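You operate a simulated robot arm through the tools that you are given. There is no shell and no other tool.

You are at the controls of a simulated robot arm. One attempt, no reset.

JOB
Prime the feeder from the blue bottle till no bubble is left.
Fine: watch the sight tube; bottle on its seat, arm down into it; switch off after. Set down upright: blue sample bottle.

Only the result counts: the job must be done as asked and must still hold three seconds after the hand-in. Knocking over, shifting, dropping, spilling or breaking anything else fails it.

ROBOT AND FRAMES
A 7-joint arm with a two-finger parallel gripper, fixed in place. Base frame: the origin is on the floor under the middle of its stand, x ahead of it, y to its left, z up; the work surface is at about z = 85. Lengths are in cm, angles in rad, forces in N, time in s.
It reaches about 147.9 cm from its shoulder. Its first joint turns from -2.897 to 2.897 rad. Payload 4.4 kg.
The TCP is the grasp point between the finger pads, 2.3 cm short of the fingertips. In the tool frame z runs along the fingers and y along their closing line. Largest opening 9.4 cm; finger width 3.8, thickness 1; the body of the gripper, 5.4 by 9.6 cm, starts 3.9 cm behind the TCP.
Orientation is that of the tool frame in the base frame, as a unit quaternion [w, x, y, z]. With the fingers straight down and closing along the base's y, the tool's x points along the base's -x, its y along +y and its z along -z.

CONTROLS
- The arm moves only by the tool nudge_tool. Its argument "targets" is a list of rows, each an object (a shift or turn left out is 0, a gripper value left out holds the last) with "travel": the shift along the tool's x, y, z in m, a list of three; "rotation": the turn, a rotation vector about the tool's x, y, z in rad, a list of three; "grip": the gripper command, from -1 (shut) to 1 (fully open), values between in proportion. In form: [{"travel": [tx, ty, tz], "rotation": [rx, ry, rz], "grip": grip}, ...]. A call has 1 to 20 rows; each row is the pose to reach, as a shift and turn from the pose commanded when the call began, along the tool's axes at that moment. Each row takes 0.2 s and may step no farther than 5 cm and 0.15 rad from the row before; otherwise, or with a gripper value out of range, the whole call is refused. A pose out of reach is approached as far as the arm can. The call stops where the force on the tool passes 60 N (or 10 N more than at its start, if that is more) or the arm is blocked; 0.2 s more then pass. Each finger travels about 7.2 cm/s and halts on what it meets, pressing with about 41 N; the grip force reading is that of the motor and also rises with nothing between the fingers. The clock runs only during rows and for 0.2 s after the last one: add rows that repeat a pose to give the fingers time. The reply holds the time, the measured pose of the TCP, the force on the tool along the base axes, the opening and the grip force, in the units named above and with some noise, with the torque about the TCP (base axes, N m) and any sound that the robot's microphone picked up.
- Cameras (640 x 400 px; columns grow to the right, rows downward): "scene" is fixed at [22.03, -50.46, 176.86]; the picture's right is [0.73, -0.69, 0.00], its down [-0.40, -0.42, -0.81] and it looks along [0.56, 0.59, -0.58] (base axes); focal length 342 px, centre (320, 200). "wrist" rides on the gripper at [8.6, 1.6, -7.5] in the tool frame; the picture's right is [-0.18, 0.98, 0.00], its down [-0.58, -0.11, -0.81] and it looks along [-0.79, -0.15, 0.59] (tool axes); focal length 243 px, centre (320, 200). There is no depth. A picture from a camera that has moved, and an enlarged one, comes with that camera's place and axes in the base frame and with its lens. The place of the scene camera against the robot may be out by one fixed shift of up to 1.8 cm in any direction.
- snapshot(camera): a new picture of that camera. No time passes.
- inspect(camera, box): a new picture of the part [left, top, right, bottom] of that camera's present view, enlarged. No time passes.
- hand_in(): hands the job in; it is judged then, once.

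Places have to be worked out from the pictures, the camera data and where the tool is seen. Open the gripper and draw the arm clear of the work before you hand the job in, unless the task says otherwise.

The tools are called after "Call:" as a command line: name --argument value ..., lists and objects as JSON in quotes. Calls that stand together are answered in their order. nudge_tool: Moves the arm, as the interface text tells. Its arguments: {"type":"object","properties":{"targets":{"type":"array","items":{"type":"object","properties":{"travel":{"type":"array","items":{"type":"number"}},"rotation":{"type":"array","items":{"type":"number"}},"grip":{"type":"number"}}}}},"required":["targets"]} The other tools are called the same way: snapshot (camera) takes a picture; inspect (camera, box) takes an enlarged picture of a part of a camera's view; hand_in () hands the job in.

At the start:

```text
t: 0.0
tool_pos: [64.77, -5.4, 149.86]
tcp_rot: [0.0, 0.0, 1.0, 0.0]
force: [0.0, 0.1, -0.1]
moment: [0.01, 0.05, -0.03]
grip_width: 9.42
grasp_force: 0.1
```

scene: 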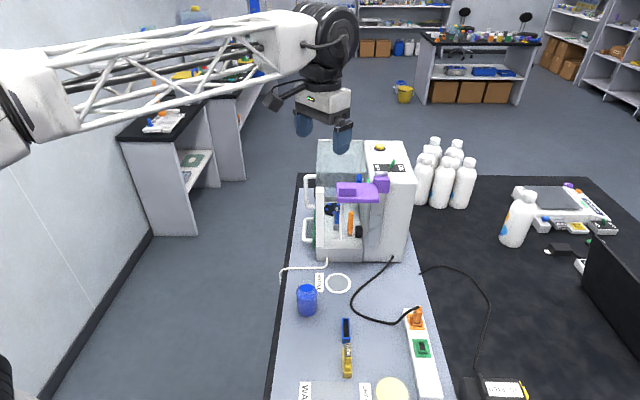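
wrist: 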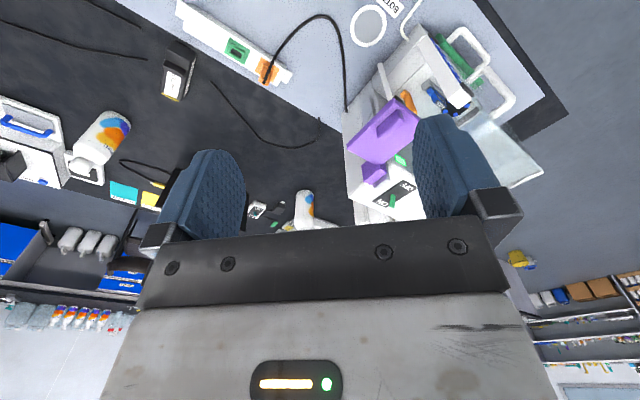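

I start by looking closely at the scene: the feeder machine, the blue bottle, the seat, the sight tube and the power strip.

Call:
inspect --camera "scene" --box '[270, 130, 430, 270]'

Call:
inspect --camera "scene" --box '[260, 240, 460, 400]'

Call:
inspect --camera "wrist" --box '[320, 0, 560, 220]'

```text
2.86 times, centred on (350, 200) of scene
camera zoom: at [22.03, -50.46, 176.86], right [0.73, -0.69, 0.0], down [-0.4, -0.42, -0.81], along [0.56, 0.59, -0.58], focal length 978 px, centre (234, 200)
```

zoom: 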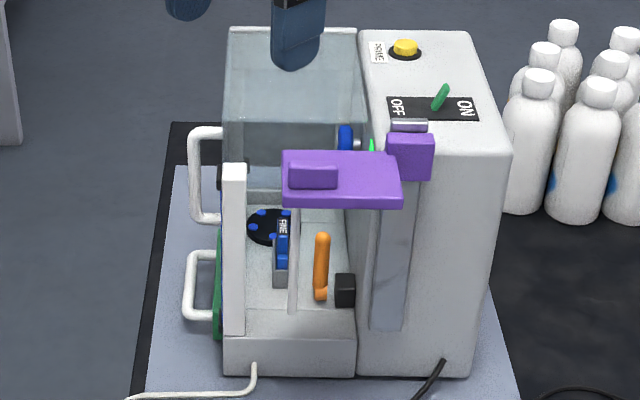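

```text
2.50 times, centred on (360, 320) of scene
camera zoom: at [22.03, -50.46, 176.86], right [0.73, -0.69, 0.0], down [-0.4, -0.42, -0.81], along [0.56, 0.59, -0.58], focal length 856 px, centre (220, -100)
```

zoom: 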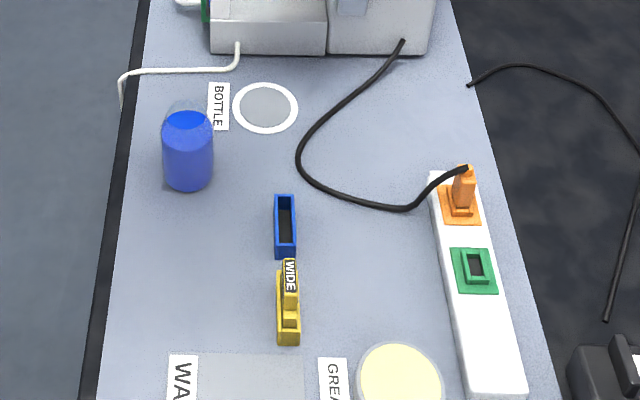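

```text
1.82 times, centred on (440, 110) of wrist
camera zoom: at [56.1, -3.72, 157.38], right [0.18, 0.98, 0.0], down [0.58, -0.11, 0.81], along [0.79, -0.15, -0.59], focal length 441 px, centre (102, 364)
```

zoom: 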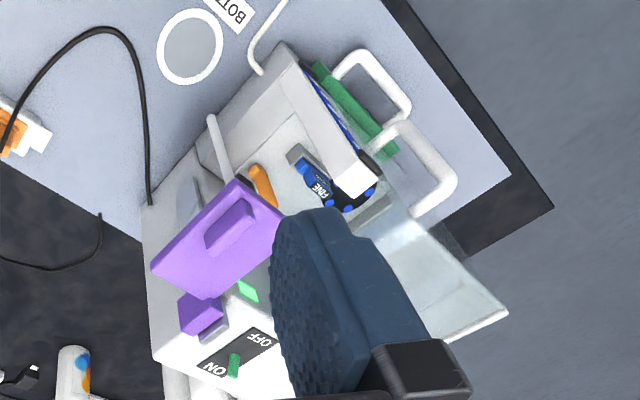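

The table runs diagonally from the base axes. I zoom in on details of the machine to understand its parts.

Call:
inspect --camera "scene" --box '[340, 135, 420, 185]'

Call:
inspect --camera "scene" --box '[300, 170, 380, 220]'

Call:
inspect --camera "scene" --box '[300, 215, 420, 290]'

Call:
inspect --camera "scene" --box '[270, 255, 370, 320]'

Call:
inspect --camera "scene" --box '[320, 300, 450, 400]'

```text
8.00 times, centred on (380, 160) of scene
camera zoom: at [22.03, -50.46, 176.86], right [0.73, -0.69, 0.0], down [-0.4, -0.42, -0.81], along [0.56, 0.59, -0.58], focal length 2739 px, centre (-160, 520)
```

zoom: 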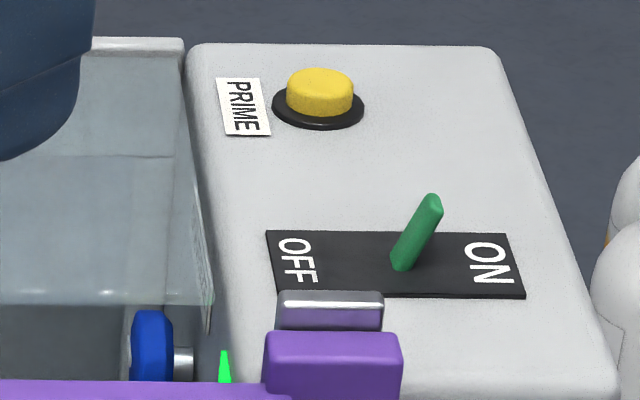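

```text
8.00 times, centred on (340, 195) of scene
camera zoom: at [22.03, -50.46, 176.86], right [0.73, -0.69, 0.0], down [-0.4, -0.42, -0.81], along [0.56, 0.59, -0.58], focal length 2739 px, centre (160, 240)
```

zoom: 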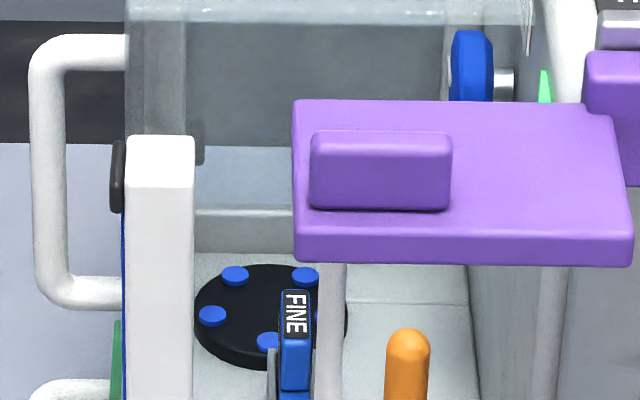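

```text
5.33 times, centred on (360, 252) of scene
camera zoom: at [22.03, -50.46, 176.86], right [0.73, -0.69, 0.0], down [-0.4, -0.42, -0.81], along [0.56, 0.59, -0.58], focal length 1826 px, centre (107, -80)
```

zoom: 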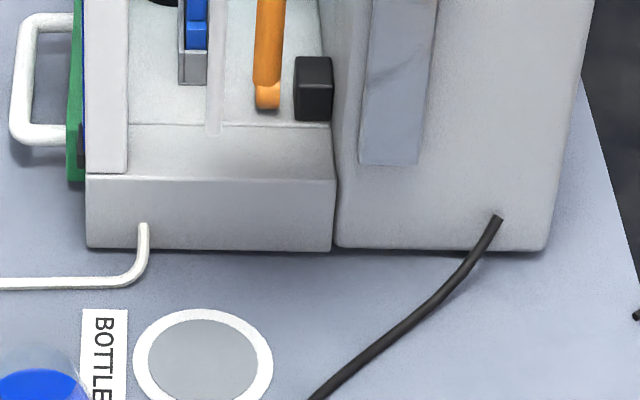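

```text
6.15 times, centred on (320, 288) of scene
camera zoom: at [22.03, -50.46, 176.86], right [0.73, -0.69, 0.0], down [-0.4, -0.42, -0.81], along [0.56, 0.59, -0.58], focal length 2107 px, centre (320, -338)
```

zoom: 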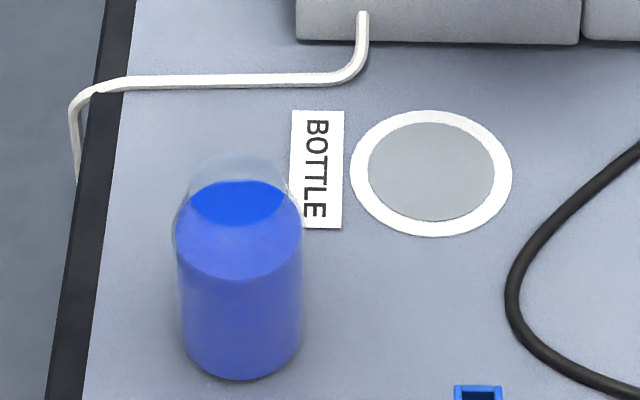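

```text
4.00 times, centred on (385, 350) of scene
camera zoom: at [22.03, -50.46, 176.86], right [0.73, -0.69, 0.0], down [-0.4, -0.42, -0.81], along [0.56, 0.59, -0.58], focal length 1370 px, centre (60, -400)
```

zoom: 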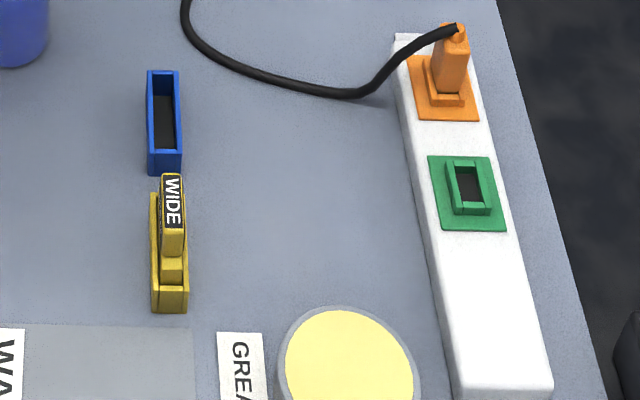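

The purple piece looks like the arm: a carriage on a rail on the tower front, with a dip tube hanging over the BOTTLE ring (about x 81, y 3). The blue bottle stands at about (65.6, 1.7). I turn the tool to face the machine and lower it for a better front view from the wrist camera.

Call:
nudge_tool --targets '[{"travel": [-0.003, -0.009, 0.042], "rotation": [0, 0, -0.09]}, {"travel": [-0.006, -0.018, 0.084], "rotation": [0, 0, -0.18]}, {"travel": [-0.009, -0.027, 0.126], "rotation": [0, 0, -0.27]}, {"travel": [-0.012, -0.036, 0.168], "rotation": [0, 0, -0.36]}, {"travel": [-0.015, -0.045, 0.21], "rotation": [0, 0, -0.45]}, {"travel": [-0.018, -0.054, 0.252], "rotation": [0, 0, -0.54]}, {"travel": [-0.021, -0.063, 0.294], "rotation": [0, 0, -0.63]}, {"travel": [-0.025, -0.073, 0.32], "rotation": [0, 0, -0.72]}, {"travel": [-0.0295, -0.084, 0.34], "rotation": [0, 0, -0.813]}]'

```text
t: 2.0
tool_pos: [67.84, -13.96, 115.82]
tcp_rot: [0.001, -0.396, 0.918, 0.0]
force: [-0.6, -0.2, -0.3]
moment: [0.01, -0.01, -0.03]
grip_width: 9.38
grasp_force: 0.0
```

The tool is at (67.8, -14, 115.8), turned to face the machine. I take pictures from both cameras.

Call:
snapshot --camera "wrist"

Call:
snapshot --camera "scene"

```text
taken
camera wrist: at [60.7, -18.97, 123.42], right [-0.59, 0.81, 0.0], down [0.48, 0.35, 0.81], along [0.65, 0.47, -0.59], focal length 243 px, centre (320, 200)
```

wrist: 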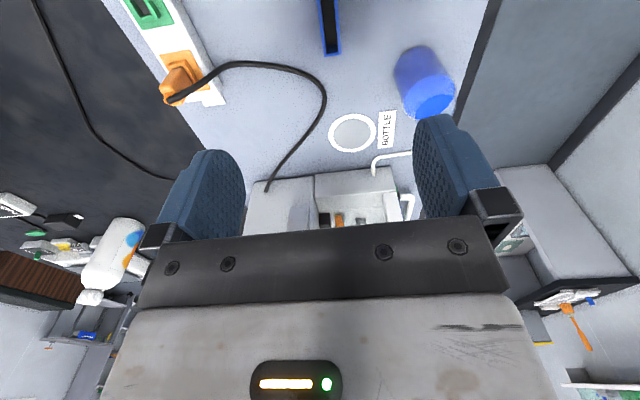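

```text
taken
```

scene: 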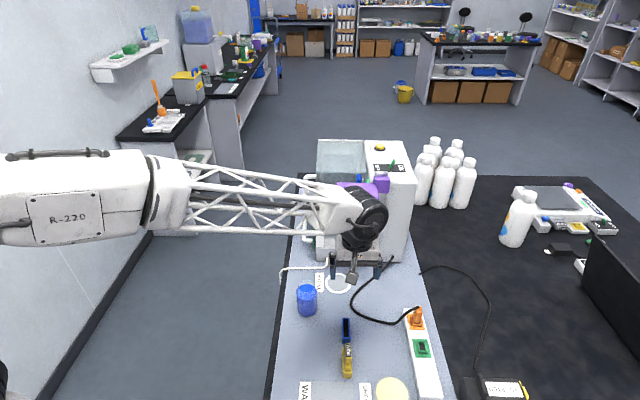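

The wrist picture is upside-down (its down is up in the base). I enlarge the seat and the bottle to fix their places.

Call:
inspect --camera "wrist" --box '[300, 20, 480, 180]'

Call:
inspect --camera "wrist" --box '[240, 150, 420, 240]'

Call:
inspect --camera "scene" --box '[300, 160, 420, 290]'

```text
2.50 times, centred on (390, 100) of wrist
camera zoom: at [60.7, -18.97, 123.42], right [-0.59, 0.81, 0.0], down [0.48, 0.35, 0.81], along [0.65, 0.47, -0.59], focal length 606 px, centre (145, 450)
```

zoom: 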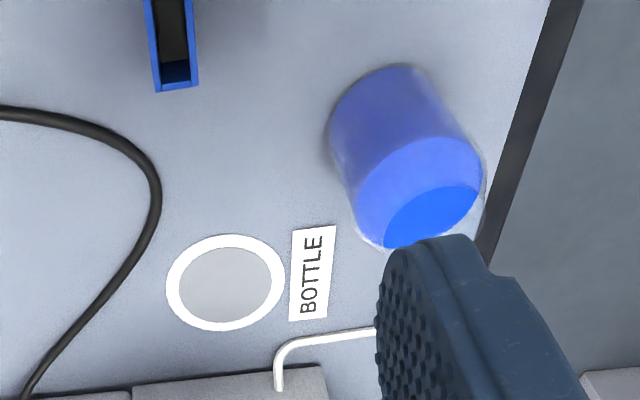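

```text
3.56 times, centred on (330, 195) of wrist
camera zoom: at [60.7, -18.97, 123.42], right [-0.59, 0.81, 0.0], down [0.48, 0.35, 0.81], along [0.65, 0.47, -0.59], focal length 863 px, centre (284, 218)
```

zoom: 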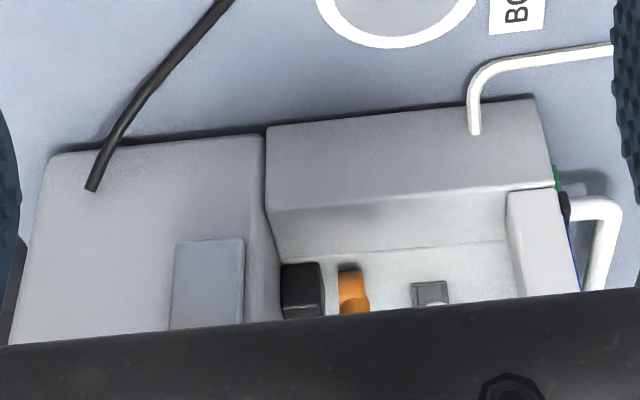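

```text
3.08 times, centred on (360, 225) of scene
camera zoom: at [22.03, -50.46, 176.86], right [0.73, -0.69, 0.0], down [-0.4, -0.42, -0.81], along [0.56, 0.59, -0.58], focal length 1054 px, centre (197, 123)
```

zoom: 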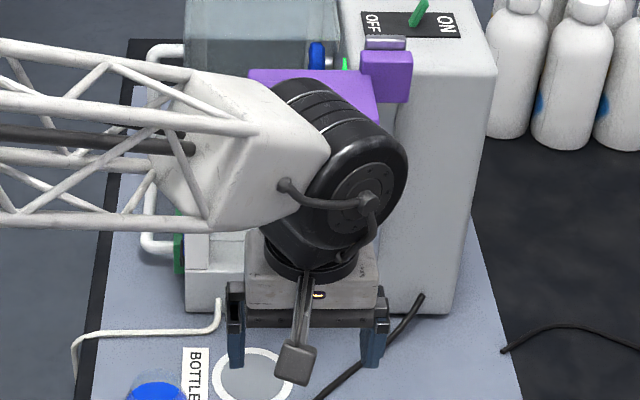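

The view tells me the seat is at about (81.5, 3.7) and the tube stays low behind it. I raise the tool and tip the fingers forward so the wrist camera looks level at the machine's front.

Call:
nudge_tool --targets '[{"travel": [0, 0, -0.045], "rotation": [0, -0.13, 0]}, {"travel": [0, 0, -0.09], "rotation": [0, -0.26, 0]}, {"travel": [0, 0, -0.135], "rotation": [0, -0.39, 0]}, {"travel": [0, 0, -0.18], "rotation": [0, -0.52, 0]}, {"travel": [0, 0, -0.225], "rotation": [0, -0.65, 0]}, {"travel": [0, 0, -0.24], "rotation": [0, -0.785, 0]}]'

Call:
snapshot --camera "wrist"

Call:
snapshot --camera "scene"

```text
t: 3.4
tool_pos: [67.54, -13.76, 139.75]
tcp_rot: [0.353, -0.364, 0.849, 0.15]
force: [0.7, 0.9, -0.5]
moment: [0.04, 0.01, 0.0]
grip_width: 9.4
grasp_force: 0.0
```

```text
taken
camera wrist: at [58.61, -20.82, 139.19], right [-0.62, 0.77, 0.13], down [-0.03, -0.19, 0.98], along [0.78, 0.61, 0.14], focal length 243 px, centre (320, 200)
```

wrist: 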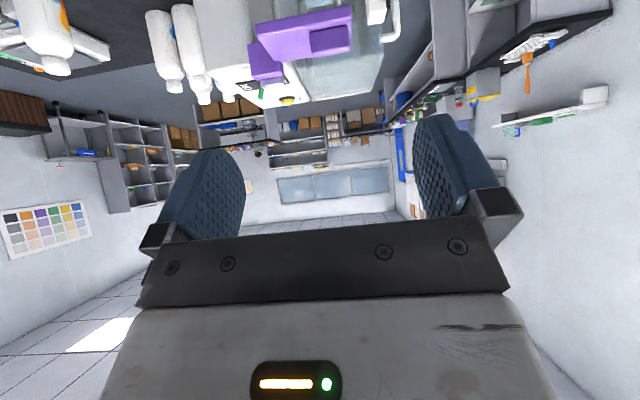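

```text
taken
```

scene: 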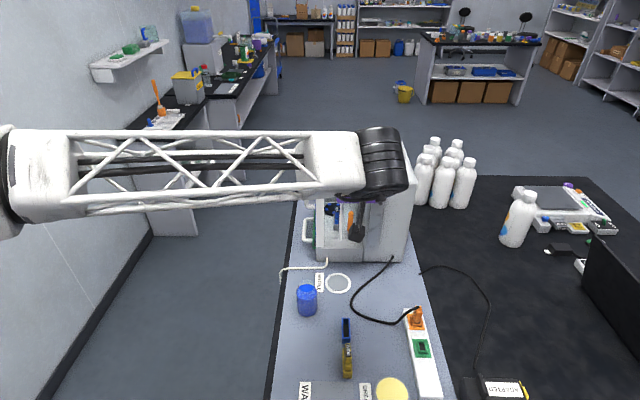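

From here the machine sits too high in the picture. I lower the tool about 17 cm so the camera is level with the purple arm.

Call:
nudge_tool --targets '[{"travel": [0.03, 0, 0.03]}, {"travel": [0.06, 0, 0.06]}, {"travel": [0.09, 0, 0.09]}, {"travel": [0.12, 0, 0.12]}]'

Call:
snapshot --camera "wrist"

Call:
inspect --camera "wrist" --box '[200, 0, 440, 150]'

```text
t: 4.4
tool_pos: [67.79, -14.01, 123.04]
tcp_rot: [0.351, -0.365, 0.849, 0.151]
force: [-0.3, 0.0, -0.4]
moment: [-0.03, -0.03, 0.0]
grip_width: 9.41
grasp_force: 0.0
```

```text
taken
camera wrist: at [58.7, -21.0, 122.32], right [-0.62, 0.77, 0.13], down [-0.03, -0.19, 0.98], along [0.78, 0.61, 0.14], focal length 243 px, centre (320, 200)
```

wrist: 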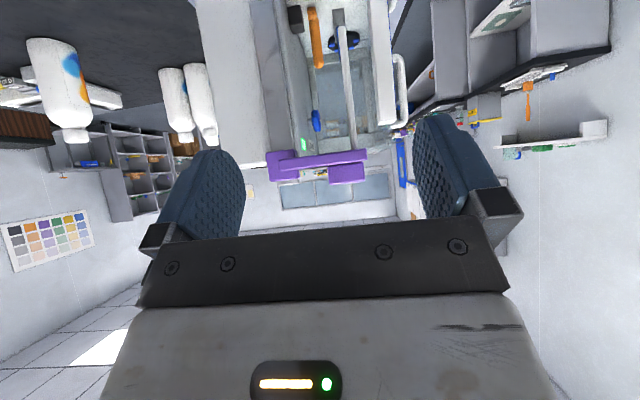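

```text
2.67 times, centred on (320, 75) of wrist
camera zoom: at [58.7, -21.0, 122.32], right [-0.62, 0.77, 0.13], down [-0.03, -0.19, 0.98], along [0.78, 0.61, 0.14], focal length 647 px, centre (320, 533)
```

zoom: 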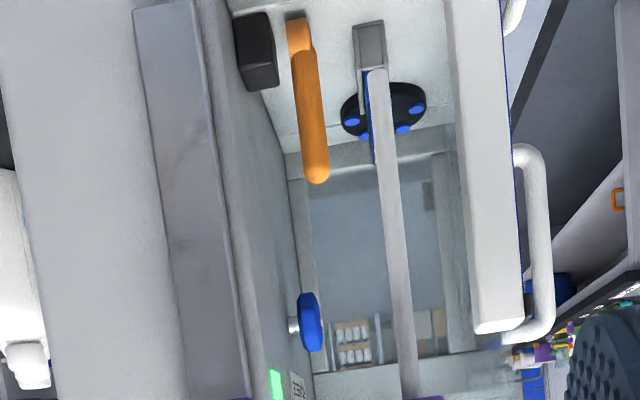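

The rail, the purple arm with its dip tube and the lit green lamp are visible. I look closer at the arm, the lamp and the white post on the far side.

Call:
inspect --camera "wrist" --box '[250, 100, 390, 200]'

Call:
inspect --camera "wrist" --box '[360, 0, 440, 150]'

Call:
inspect --camera "wrist" --box '[280, 110, 330, 160]'

```text
4.00 times, centred on (320, 150) of wrist
camera zoom: at [58.7, -21.0, 122.32], right [-0.62, 0.77, 0.13], down [-0.03, -0.19, 0.98], along [0.78, 0.61, 0.14], focal length 970 px, centre (320, 400)
```

zoom: 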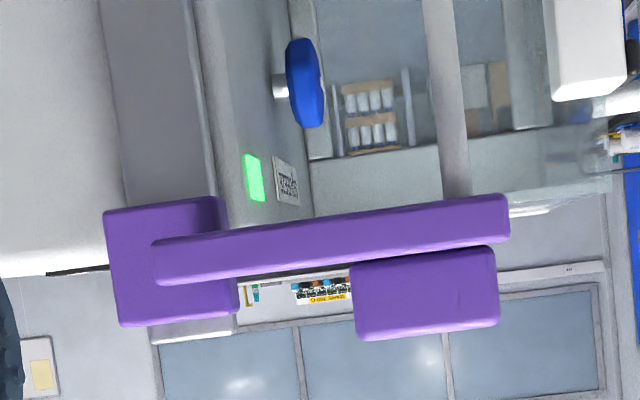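

```text
2.67 times, centred on (400, 75) of wrist
camera zoom: at [58.7, -21.0, 122.32], right [-0.62, 0.77, 0.13], down [-0.03, -0.19, 0.98], along [0.78, 0.61, 0.14], focal length 647 px, centre (107, 533)
```

zoom: 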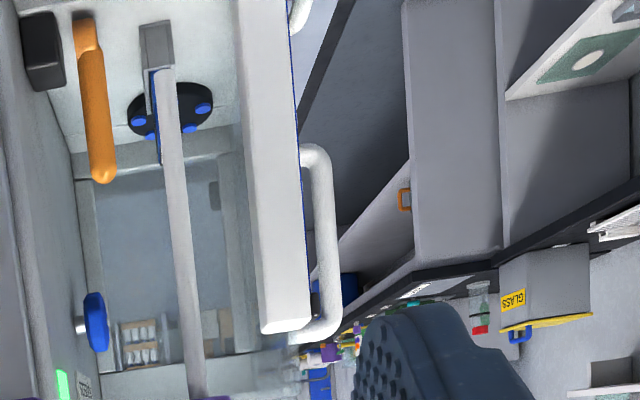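

```text
8.00 times, centred on (305, 135) of wrist
camera zoom: at [58.7, -21.0, 122.32], right [-0.62, 0.77, 0.13], down [-0.03, -0.19, 0.98], along [0.78, 0.61, 0.14], focal length 1941 px, centre (440, 720)
```

zoom: 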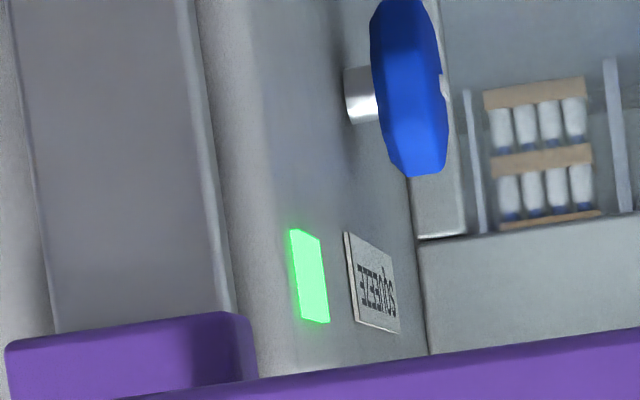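

The lamp is lit and next to it stands a SQUEEZE label; I still need the sight tube. I move the tool to the left of the machine to look at its left side.

Call:
nudge_tool --targets '[{"travel": [-0.01, 0.038, 0.01], "rotation": [0.06, 0, 0.06]}, {"travel": [-0.02, 0.076, 0.02], "rotation": [0.12, 0, 0.12]}, {"travel": [-0.035, 0.114, 0.035], "rotation": [0.18, 0, 0.18]}, {"travel": [-0.05, 0.152, 0.05], "rotation": [0.24, 0, 0.24]}, {"travel": [-0.07, 0.19, 0.07], "rotation": [0.3, 0, 0.3]}, {"travel": [-0.09, 0.228, 0.09], "rotation": [0.36, 0, 0.36]}, {"travel": [-0.11, 0.266, 0.11], "rotation": [0.42, 0, 0.42]}, {"travel": [-0.13, 0.304, 0.13], "rotation": [0.5, 0, 0.5]}, {"travel": [-0.1527, 0.341, 0.1527], "rotation": [0.575, 0, 0.575]}]'

Call:
snapshot --camera "wrist"

Call:
snapshot --camera "scene"

```text
t: 6.4
tool_pos: [57.93, 25.52, 122.75]
tcp_rot: [0.383, -0.001, 0.924, -0.001]
force: [-0.6, 0.1, -0.4]
moment: [0.01, -0.02, 0.01]
grip_width: 9.4
grasp_force: 0.1
```

```text
taken
camera wrist: at [46.61, 27.24, 121.99], right [0.13, 0.98, 0.13], down [-0.16, -0.11, 0.98], along [0.98, -0.15, 0.14], focal length 243 px, centre (320, 200)
```

wrist: 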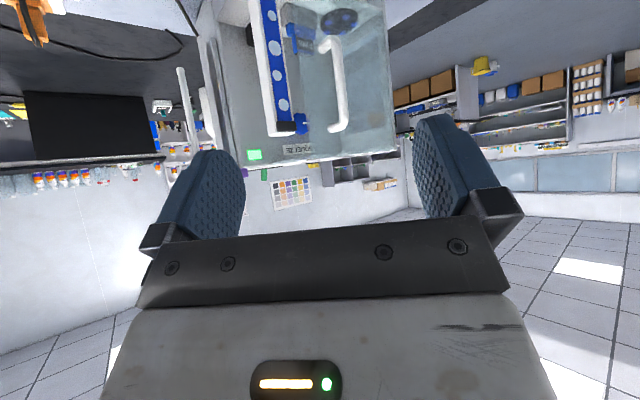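

```text
taken
```

scene: 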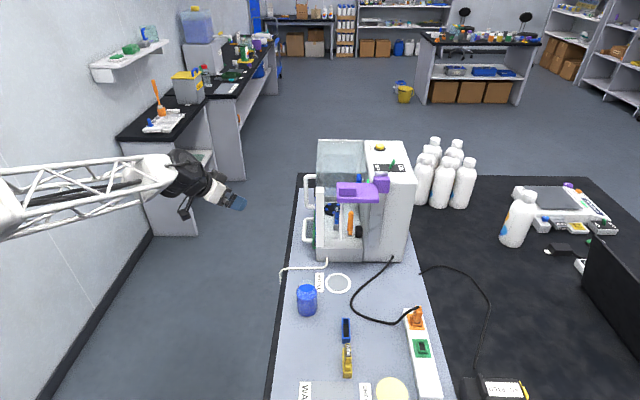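

The sight tube is here: a vertical blue strip with white bubbles on the machine's left side. I enlarge it.

Call:
inspect --camera "wrist" --box '[200, 0, 400, 170]'

Call:
inspect --camera "wrist" --box '[240, 0, 310, 140]'

```text
2.35 times, centred on (300, 85) of wrist
camera zoom: at [46.61, 27.24, 121.99], right [0.13, 0.98, 0.13], down [-0.16, -0.11, 0.98], along [0.98, -0.15, 0.14], focal length 571 px, centre (367, 471)
```

zoom: 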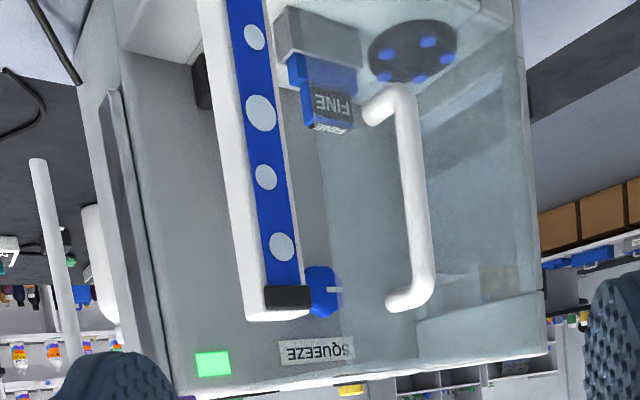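

```text
2.86 times, centred on (275, 70) of wrist
camera zoom: at [46.61, 27.24, 121.99], right [0.13, 0.98, 0.13], down [-0.16, -0.11, 0.98], along [0.98, -0.15, 0.14], focal length 693 px, centre (449, 571)
```

zoom: 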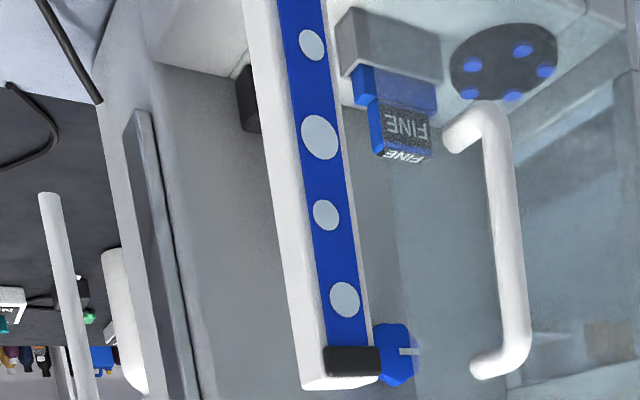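

Four bubbles show in the sight tube. I check whether the fixed camera can also see this strip, since I'll be away from here while pressing PRIME.

Call:
inspect --camera "scene" --box '[305, 180, 335, 260]'

Call:
inspect --camera "scene" --box '[370, 140, 410, 170]'

Call:
inspect --camera "scene" --box '[330, 165, 410, 265]'

Call:
inspect --camera "scene" --box '[290, 275, 330, 320]'

```text
5.00 times, centred on (320, 220) of scene
camera zoom: at [22.03, -50.46, 176.86], right [0.73, -0.69, 0.0], down [-0.4, -0.42, -0.81], along [0.56, 0.59, -0.58], focal length 1712 px, centre (320, 100)
```

zoom: 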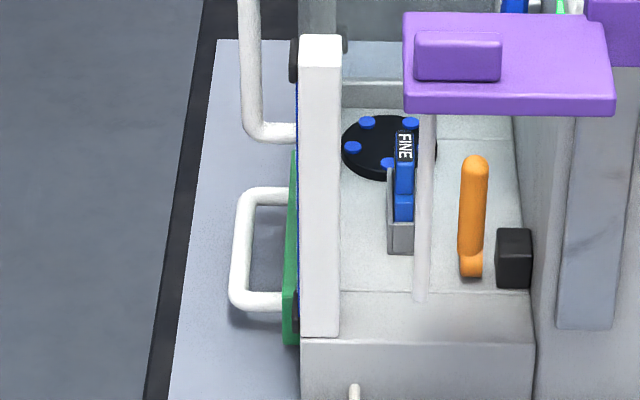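

```text
13.33 times, centred on (390, 155) of scene
camera zoom: at [22.03, -50.46, 176.86], right [0.73, -0.69, 0.0], down [-0.4, -0.42, -0.81], along [0.56, 0.59, -0.58], focal length 4565 px, centre (-613, 800)
```

zoom: 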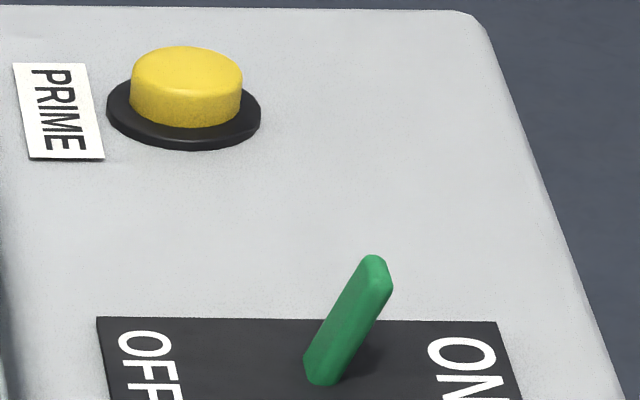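

```text
4.00 times, centred on (370, 215) of scene
camera zoom: at [22.03, -50.46, 176.86], right [0.73, -0.69, 0.0], down [-0.4, -0.42, -0.81], along [0.56, 0.59, -0.58], focal length 1370 px, centre (120, 140)
```

zoom: 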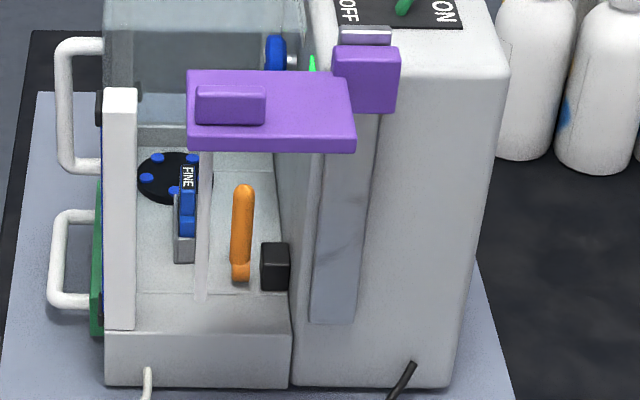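

```text
8.89 times, centred on (310, 298) of scene
camera zoom: at [22.03, -50.46, 176.86], right [0.73, -0.69, 0.0], down [-0.4, -0.42, -0.81], along [0.56, 0.59, -0.58], focal length 3043 px, centre (409, -667)
```

zoom: 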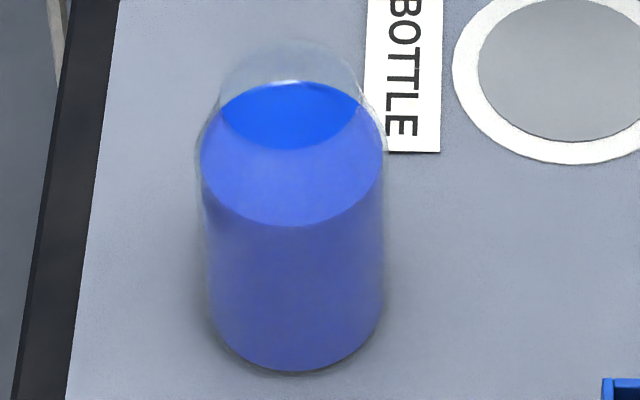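

The switch already leans to ON and the lamp is lit, so the machine is powered. First job: the bottle. I bring the tool around to face the machine, in front of the bottle and above it.

Call:
nudge_tool --targets '[{"travel": [0.009, -0.039, 0.0036], "rotation": [-0.064, 0, -0.064]}, {"travel": [0.018, -0.078, 0.0072], "rotation": [-0.128, 0, -0.128]}, {"travel": [0.027, -0.117, 0.0109], "rotation": [-0.192, 0, -0.192]}, {"travel": [0.036, -0.156, 0.0145], "rotation": [-0.256, 0, -0.256]}, {"travel": [0.045, -0.195, 0.0181], "rotation": [-0.32, 0, -0.32]}, {"travel": [0.054, -0.234, 0.0217], "rotation": [-0.384, 0, -0.384]}, {"travel": [0.063, -0.273, 0.0254], "rotation": [-0.448, 0, -0.448]}, {"travel": [0.072, -0.312, 0.029], "rotation": [-0.512, 0, -0.512]}, {"travel": [0.0806, -0.351, 0.0326], "rotation": [-0.575, 0, -0.575]}]'

Call:
snapshot --camera "wrist"

Call:
snapshot --camera "scene"

```text
t: 8.4
tool_pos: [54.19, -9.75, 114.81]
tcp_rot: [0.352, -0.366, 0.848, 0.151]
force: [-0.1, -0.3, -0.8]
moment: [0.0, 0.01, -0.06]
grip_width: 9.41
grasp_force: 0.0
```

```text
taken
camera wrist: at [45.41, -16.74, 114.05], right [-0.63, 0.77, 0.13], down [-0.03, -0.19, 0.98], along [0.78, 0.61, 0.14], focal length 243 px, centre (320, 200)
```

wrist: 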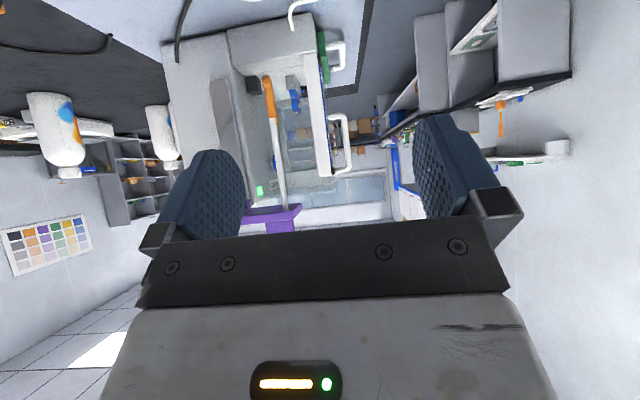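

```text
taken
```

scene: 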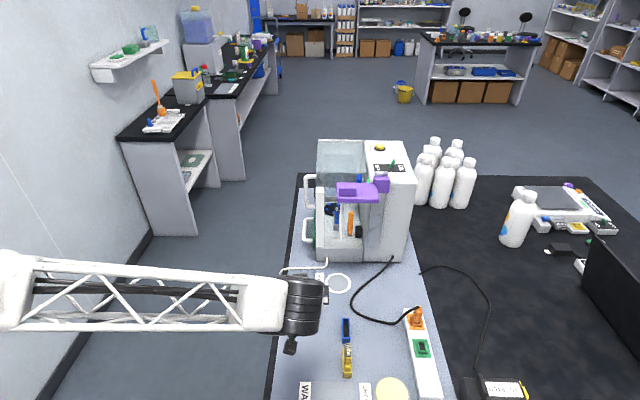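

The bottle is below the view here. I inspect the dip tube and seat region for triangulation.

Call:
inspect --camera "wrist" --box '[180, 0, 360, 120]'

Call:
inspect --camera "wrist" --box '[220, 120, 340, 240]'

```text
3.33 times, centred on (270, 60) of wrist
camera zoom: at [45.41, -16.74, 114.05], right [-0.63, 0.77, 0.13], down [-0.03, -0.19, 0.98], along [0.78, 0.61, 0.14], focal length 809 px, centre (487, 667)
```

zoom: 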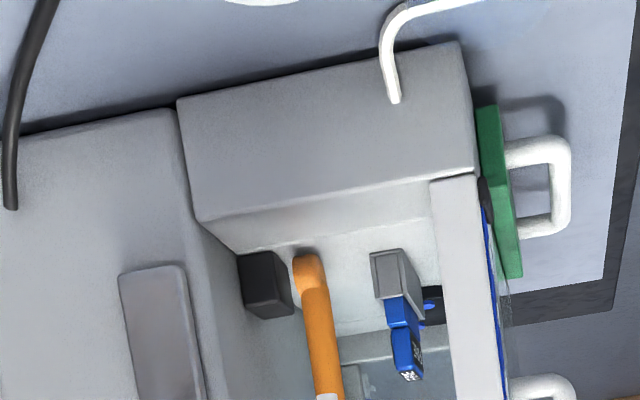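

```text
3.33 times, centred on (280, 180) of wrist
camera zoom: at [45.41, -16.74, 114.05], right [-0.63, 0.77, 0.13], down [-0.03, -0.19, 0.98], along [0.78, 0.61, 0.14], focal length 809 px, centre (453, 267)
```

zoom: 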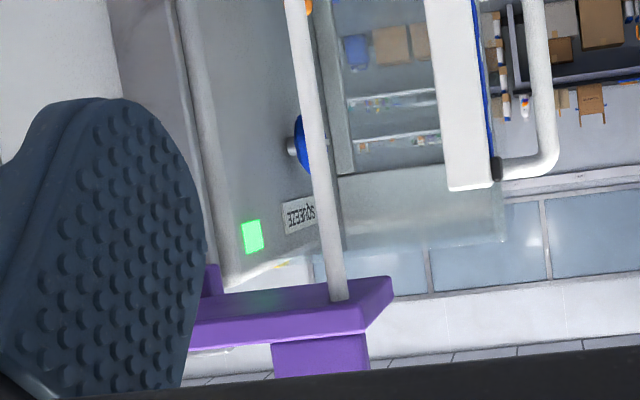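

Triangulating the dip tube tip gives (81.5, 3.85, 105.6), right above the seat at (81.5, 3.75). Now I lower to a pre-grasp pose, 14 cm short of the bottle, with fingers tipped 35° below level.

Call:
nudge_tool --targets '[{"travel": [0.022, 0.0, 0.032], "rotation": [0, -0.03, 0]}, {"travel": [0.044, 0.0, 0.064], "rotation": [0, -0.06, 0]}, {"travel": [0.066, 0.0, 0.096], "rotation": [0, -0.09, 0]}, {"travel": [0.09, 0.0, 0.128], "rotation": [0, -0.12, 0]}, {"travel": [0.112, 0.0, 0.16], "rotation": [0, -0.15, 0]}, {"travel": [0.129, 0.0, 0.182], "rotation": [0, -0.1745, 0]}]'

Call:
snapshot --camera "wrist"

Call:
snapshot --camera "scene"

```text
t: 9.8
tool_pos: [57.0, -7.18, 92.85]
tcp_rot: [0.424, -0.351, 0.815, 0.181]
force: [0.4, 0.6, 0.3]
moment: [0.02, 0.0, 0.0]
grip_width: 9.41
grasp_force: 0.1
```

```text
taken
camera wrist: at [48.28, -13.95, 90.12], right [-0.64, 0.75, 0.15], down [-0.15, -0.31, 0.94], along [0.75, 0.58, 0.31], focal length 243 px, centre (320, 200)
```

wrist: 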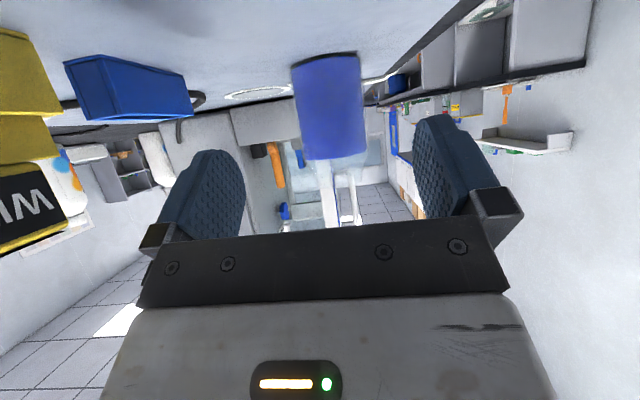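

```text
taken
```

scene: 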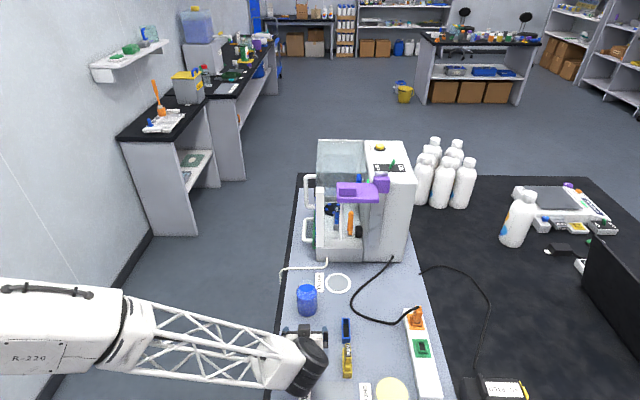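

The bottle is ahead and nearly centred. I zoom in to measure its axis and height.

Call:
inspect --camera "wrist" --box '[220, 30, 420, 230]'

Call:
inspect --camera "scene" --box '[260, 270, 380, 400]'

```text
2.00 times, centred on (320, 130) of wrist
camera zoom: at [48.28, -13.95, 90.12], right [-0.64, 0.75, 0.15], down [-0.15, -0.31, 0.94], along [0.75, 0.58, 0.31], focal length 485 px, centre (320, 340)
```

zoom: 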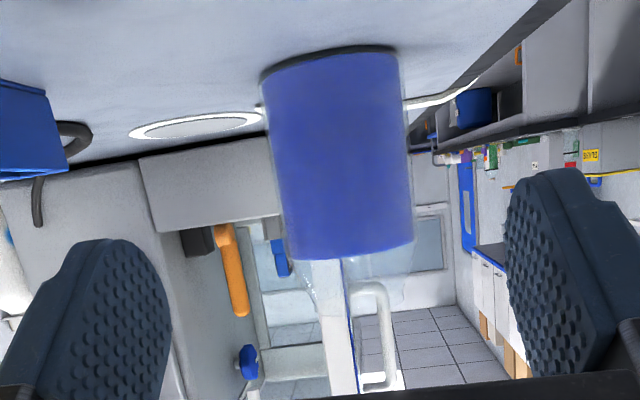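

```text
3.08 times, centred on (320, 335) of scene
camera zoom: at [22.03, -50.46, 176.86], right [0.73, -0.69, 0.0], down [-0.4, -0.42, -0.81], along [0.56, 0.59, -0.58], focal length 1054 px, centre (320, -215)
```

zoom: 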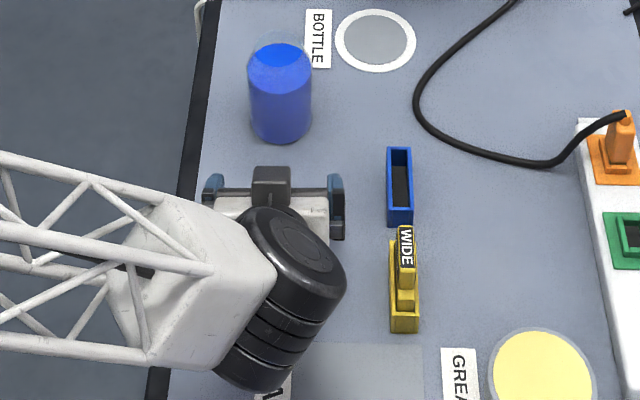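

There is a dark box on top of the gripper between the fingers that I want to identify before going under the dip tube.

Call:
inspect --camera "scene" --box '[275, 310, 345, 380]'

```text
5.71 times, centred on (310, 345) of scene
camera zoom: at [22.03, -50.46, 176.86], right [0.73, -0.69, 0.0], down [-0.4, -0.42, -0.81], along [0.56, 0.59, -0.58], focal length 1956 px, centre (377, -629)
```

zoom: 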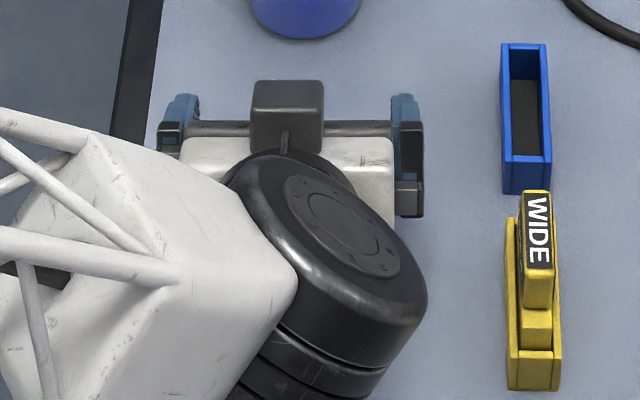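

A small dark housing sits on the upper side of the gripper. I back off to the left and turn sideways so the fixed camera shows me its exact offset before I bring it near the bottle's neck.

Call:
nudge_tool --targets '[{"travel": [-0.03, 0.0, -0.03], "rotation": [0, 0, 0]}, {"travel": [-0.06, 0.01, -0.05], "rotation": [0.1, 0, 0.07]}, {"travel": [-0.09, 0.03, -0.07], "rotation": [0.2, 0, 0.14]}, {"travel": [-0.12, 0.05, -0.09], "rotation": [0.3, 0, 0.21]}, {"travel": [-0.14, 0.07, -0.11], "rotation": [0.4, 0, 0.28]}, {"travel": [-0.16, 0.09, -0.125], "rotation": [0.5, 0, 0.35]}, {"travel": [-0.18, 0.11, -0.135], "rotation": [0.6, 0, 0.42]}, {"travel": [-0.2, 0.13, -0.145], "rotation": [0.7, 0, 0.49]}, {"travel": [-0.221, 0.15, -0.155], "rotation": [0.8, 0, 0.56]}, {"travel": [-0.221, 0.17, -0.155], "rotation": [0.9, 0, 0.63]}, {"travel": [-0.221, 0.175, -0.155], "rotation": [1.0, 0, 0.7]}, {"travel": [-0.221, 0.175, -0.155], "rotation": [1.1, 0, 0.77]}, {"travel": [-0.221, 0.175, -0.155], "rotation": [1.2, 0, 0.84]}, {"travel": [-0.221, 0.175, -0.155], "rotation": [1.287, 0, 0.902]}]'

Call:
snapshot --camera "scene"

```text
t: 12.8
tool_pos: [44.21, 5.05, 119.87]
tcp_rot: [0.428, 0.329, 0.824, -0.171]
force: [0.6, -0.2, 0.3]
moment: [-0.02, 0.02, -0.05]
grip_width: 9.41
grasp_force: 0.0
out of reach, approached as far as the arm can: row 8, 9
```

```text
taken
```

scene: 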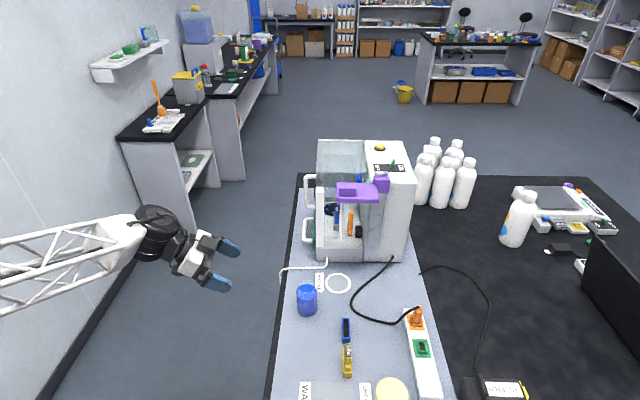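

Call:
inspect --camera "scene" --box '[130, 190, 260, 310]'

```text
3.33 times, centred on (195, 250) of scene
camera zoom: at [22.03, -50.46, 176.86], right [0.73, -0.69, 0.0], down [-0.4, -0.42, -0.81], along [0.56, 0.59, -0.58], focal length 1141 px, centre (737, 33)
```

zoom: 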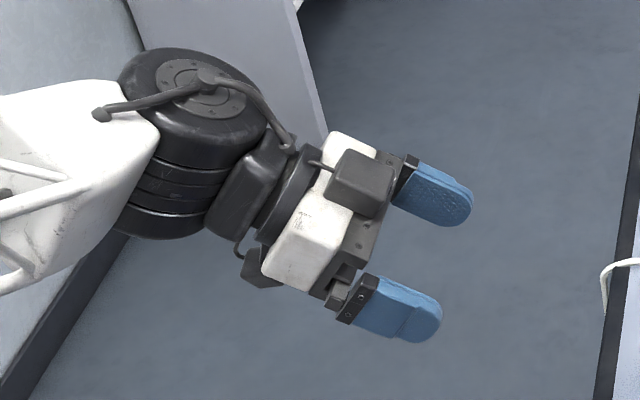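

The housing is about 2.5–3 cm above the gripper axis, so with this side up it would strike the bottle's neck. I'll use the other roll instead (wrist camera on top). First I point the fingers straight down here in free space.

Call:
nudge_tool --targets '[{"rotation": [0, 0.137, 0]}, {"rotation": [0, 0.274, 0]}, {"rotation": [0, 0.411, 0]}, {"rotation": [0, 0.548, 0]}, {"rotation": [0, 0.685, 0]}, {"rotation": [0, 0.822, 0]}, {"rotation": [0, 0.96, 0]}]'

```text
t: 14.4
tool_pos: [44.18, 4.9, 119.84]
tcp_rot: [-0.001, 0.37, 0.929, 0.001]
force: [0.3, 0.2, 0.8]
moment: [-0.01, -0.03, -0.04]
grip_width: 9.38
grasp_force: 0.0
```

Fingers are straight down. Now I turn about the vertical a further 90° so that the camera side faces the machine.

Call:
nudge_tool --targets '[{"rotation": [0, 0, 0.131]}, {"rotation": [0, 0, 0.262]}, {"rotation": [0, 0, 0.393]}, {"rotation": [0, 0, 0.524]}, {"rotation": [0, 0, 0.655]}, {"rotation": [0, 0, 0.785]}, {"rotation": [0, 0, 0.916]}, {"rotation": [0, 0, 1.047]}, {"rotation": [0, 0, 1.178]}, {"rotation": [0, 0, 1.309]}, {"rotation": [0, 0, 1.44]}, {"rotation": [0, 0, 1.571]}]'

Call:
snapshot --camera "scene"

Call:
snapshot --camera "wrist"

```text
t: 17.0
tool_pos: [44.22, 4.86, 119.86]
tcp_rot: [0.0, 0.919, 0.394, 0.0]
force: [0.2, 0.0, -0.3]
moment: [-0.02, 0.01, -0.01]
grip_width: 9.42
grasp_force: 0.0
```

```text
taken
```

scene: 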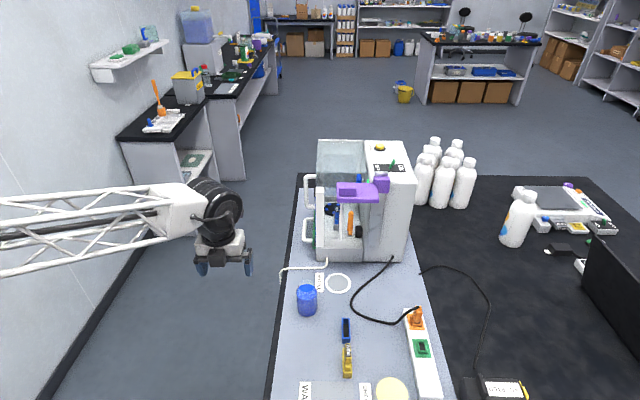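

```text
taken
camera wrist: at [51.37, 10.2, 127.43], right [0.58, -0.81, 0.0], down [-0.48, -0.35, 0.81], along [-0.65, -0.47, -0.59], focal length 243 px, centre (320, 200)
```

wrist: 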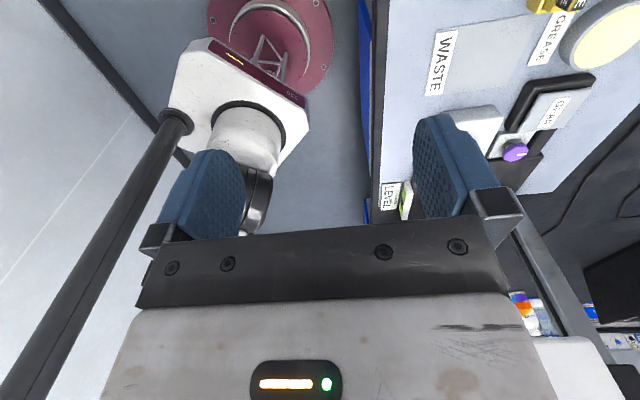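

That roll is reachable. I now bring the tool over in front of the bottle and pitch the fingers up to 15° below level, facing the machine.

Call:
nudge_tool --targets '[{"travel": [0, 0.017, 0.005], "rotation": [0, 0.131, 0]}, {"travel": [0, 0.034, 0.01], "rotation": [0, 0.262, 0]}, {"travel": [0, 0.051, 0.015], "rotation": [0, 0.393, 0]}, {"travel": [0, 0.068, 0.02], "rotation": [0, 0.524, 0]}, {"travel": [0, 0.085, 0.025], "rotation": [0, 0.655, 0]}, {"travel": [0, 0.102, 0.03], "rotation": [0, 0.785, 0]}, {"travel": [0, 0.119, 0.035], "rotation": [0, 0.916, 0]}, {"travel": [0, 0.136, 0.04], "rotation": [0, 1.047, 0]}, {"travel": [0, 0.155, 0.045], "rotation": [0, 1.178, 0]}, {"travel": [0, 0.173, 0.05], "rotation": [0, 1.309, 0]}]'

Call:
snapshot --camera "scene"

Call:
snapshot --camera "wrist"

```text
t: 19.2
tool_pos: [56.74, -6.82, 114.84]
tcp_rot: [-0.24, 0.728, 0.314, 0.56]
force: [0.9, -0.2, -1.1]
moment: [0.0, 0.03, -0.01]
grip_width: 9.42
grasp_force: 0.1
```

```text
taken
```

scene: 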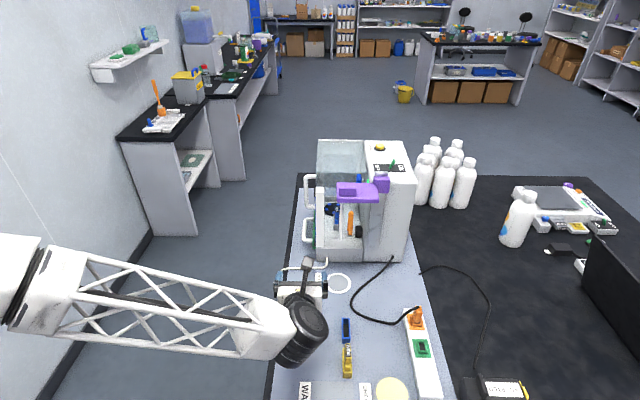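

```text
taken
camera wrist: at [54.57, -11.51, 125.26], right [0.68, -0.71, -0.18], down [-0.72, -0.6, -0.36], along [0.15, 0.37, -0.92], focal length 243 px, centre (320, 200)
```

wrist: 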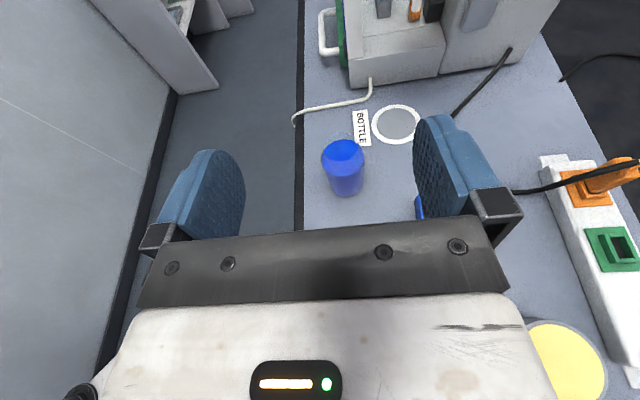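

Now the wrist camera looks down on the bottle and the seat, right way up. I zoom in to measure both.

Call:
inspect --camera "wrist" --box '[290, 70, 440, 220]'

Call:
inspect --camera "scene" --box '[250, 240, 350, 370]'

```text
2.67 times, centred on (365, 145) of wrist
camera zoom: at [54.57, -11.51, 125.26], right [0.68, -0.71, -0.18], down [-0.72, -0.6, -0.36], along [0.15, 0.37, -0.92], focal length 647 px, centre (200, 347)
```

zoom: 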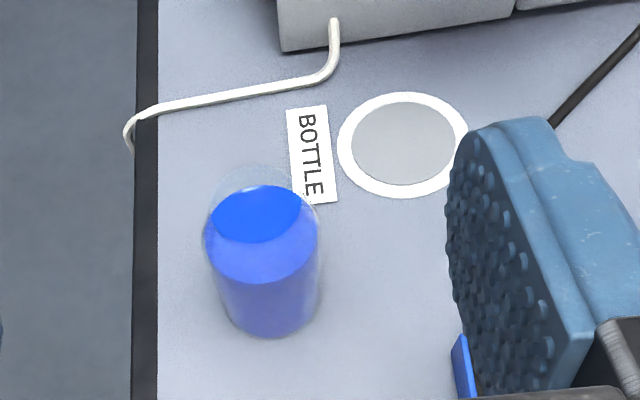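

```text
3.08 times, centred on (300, 305) of scene
camera zoom: at [22.03, -50.46, 176.86], right [0.73, -0.69, 0.0], down [-0.4, -0.42, -0.81], along [0.56, 0.59, -0.58], focal length 1054 px, centre (382, -123)
```

zoom: 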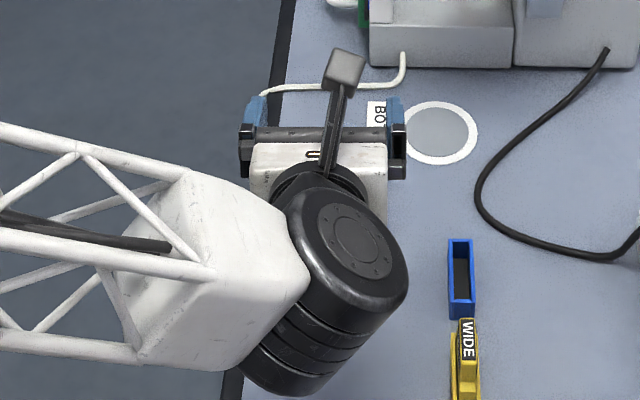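

Bottle centre works out to about (66.95, 3.45), seat about (81.7, 3.9). I move down to 8.5 cm short of the bottle, staying a few cm high first.

Call:
nudge_tool --targets '[{"travel": [-0.032, 0.0005, 0.018]}, {"travel": [-0.064, 0.001, 0.036]}, {"travel": [-0.096, 0.0015, 0.054]}, {"travel": [-0.128, 0.002, 0.072]}, {"travel": [-0.16, 0.003, 0.09]}]'

Call:
snapshot --camera "wrist"

Call:
snapshot --camera "scene"

```text
t: 20.4
tool_pos: [60.05, -3.63, 96.94]
tcp_rot: [-0.24, 0.729, 0.314, 0.559]
force: [-0.2, -0.1, 0.0]
moment: [-0.02, 0.0, 0.01]
grip_width: 9.4
grasp_force: 0.0
```

```text
taken
camera wrist: at [57.83, -8.34, 107.43], right [0.68, -0.71, -0.18], down [-0.72, -0.6, -0.35], along [0.14, 0.37, -0.92], focal length 243 px, centre (320, 200)
```

wrist: 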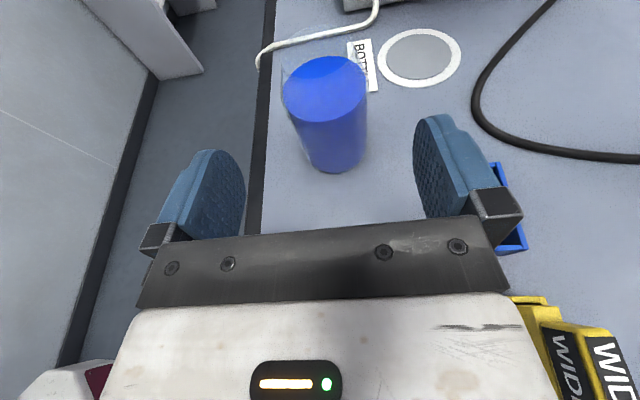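

```text
taken
```

scene: 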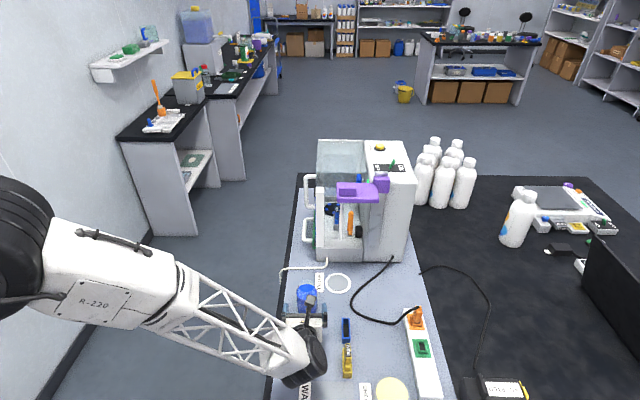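

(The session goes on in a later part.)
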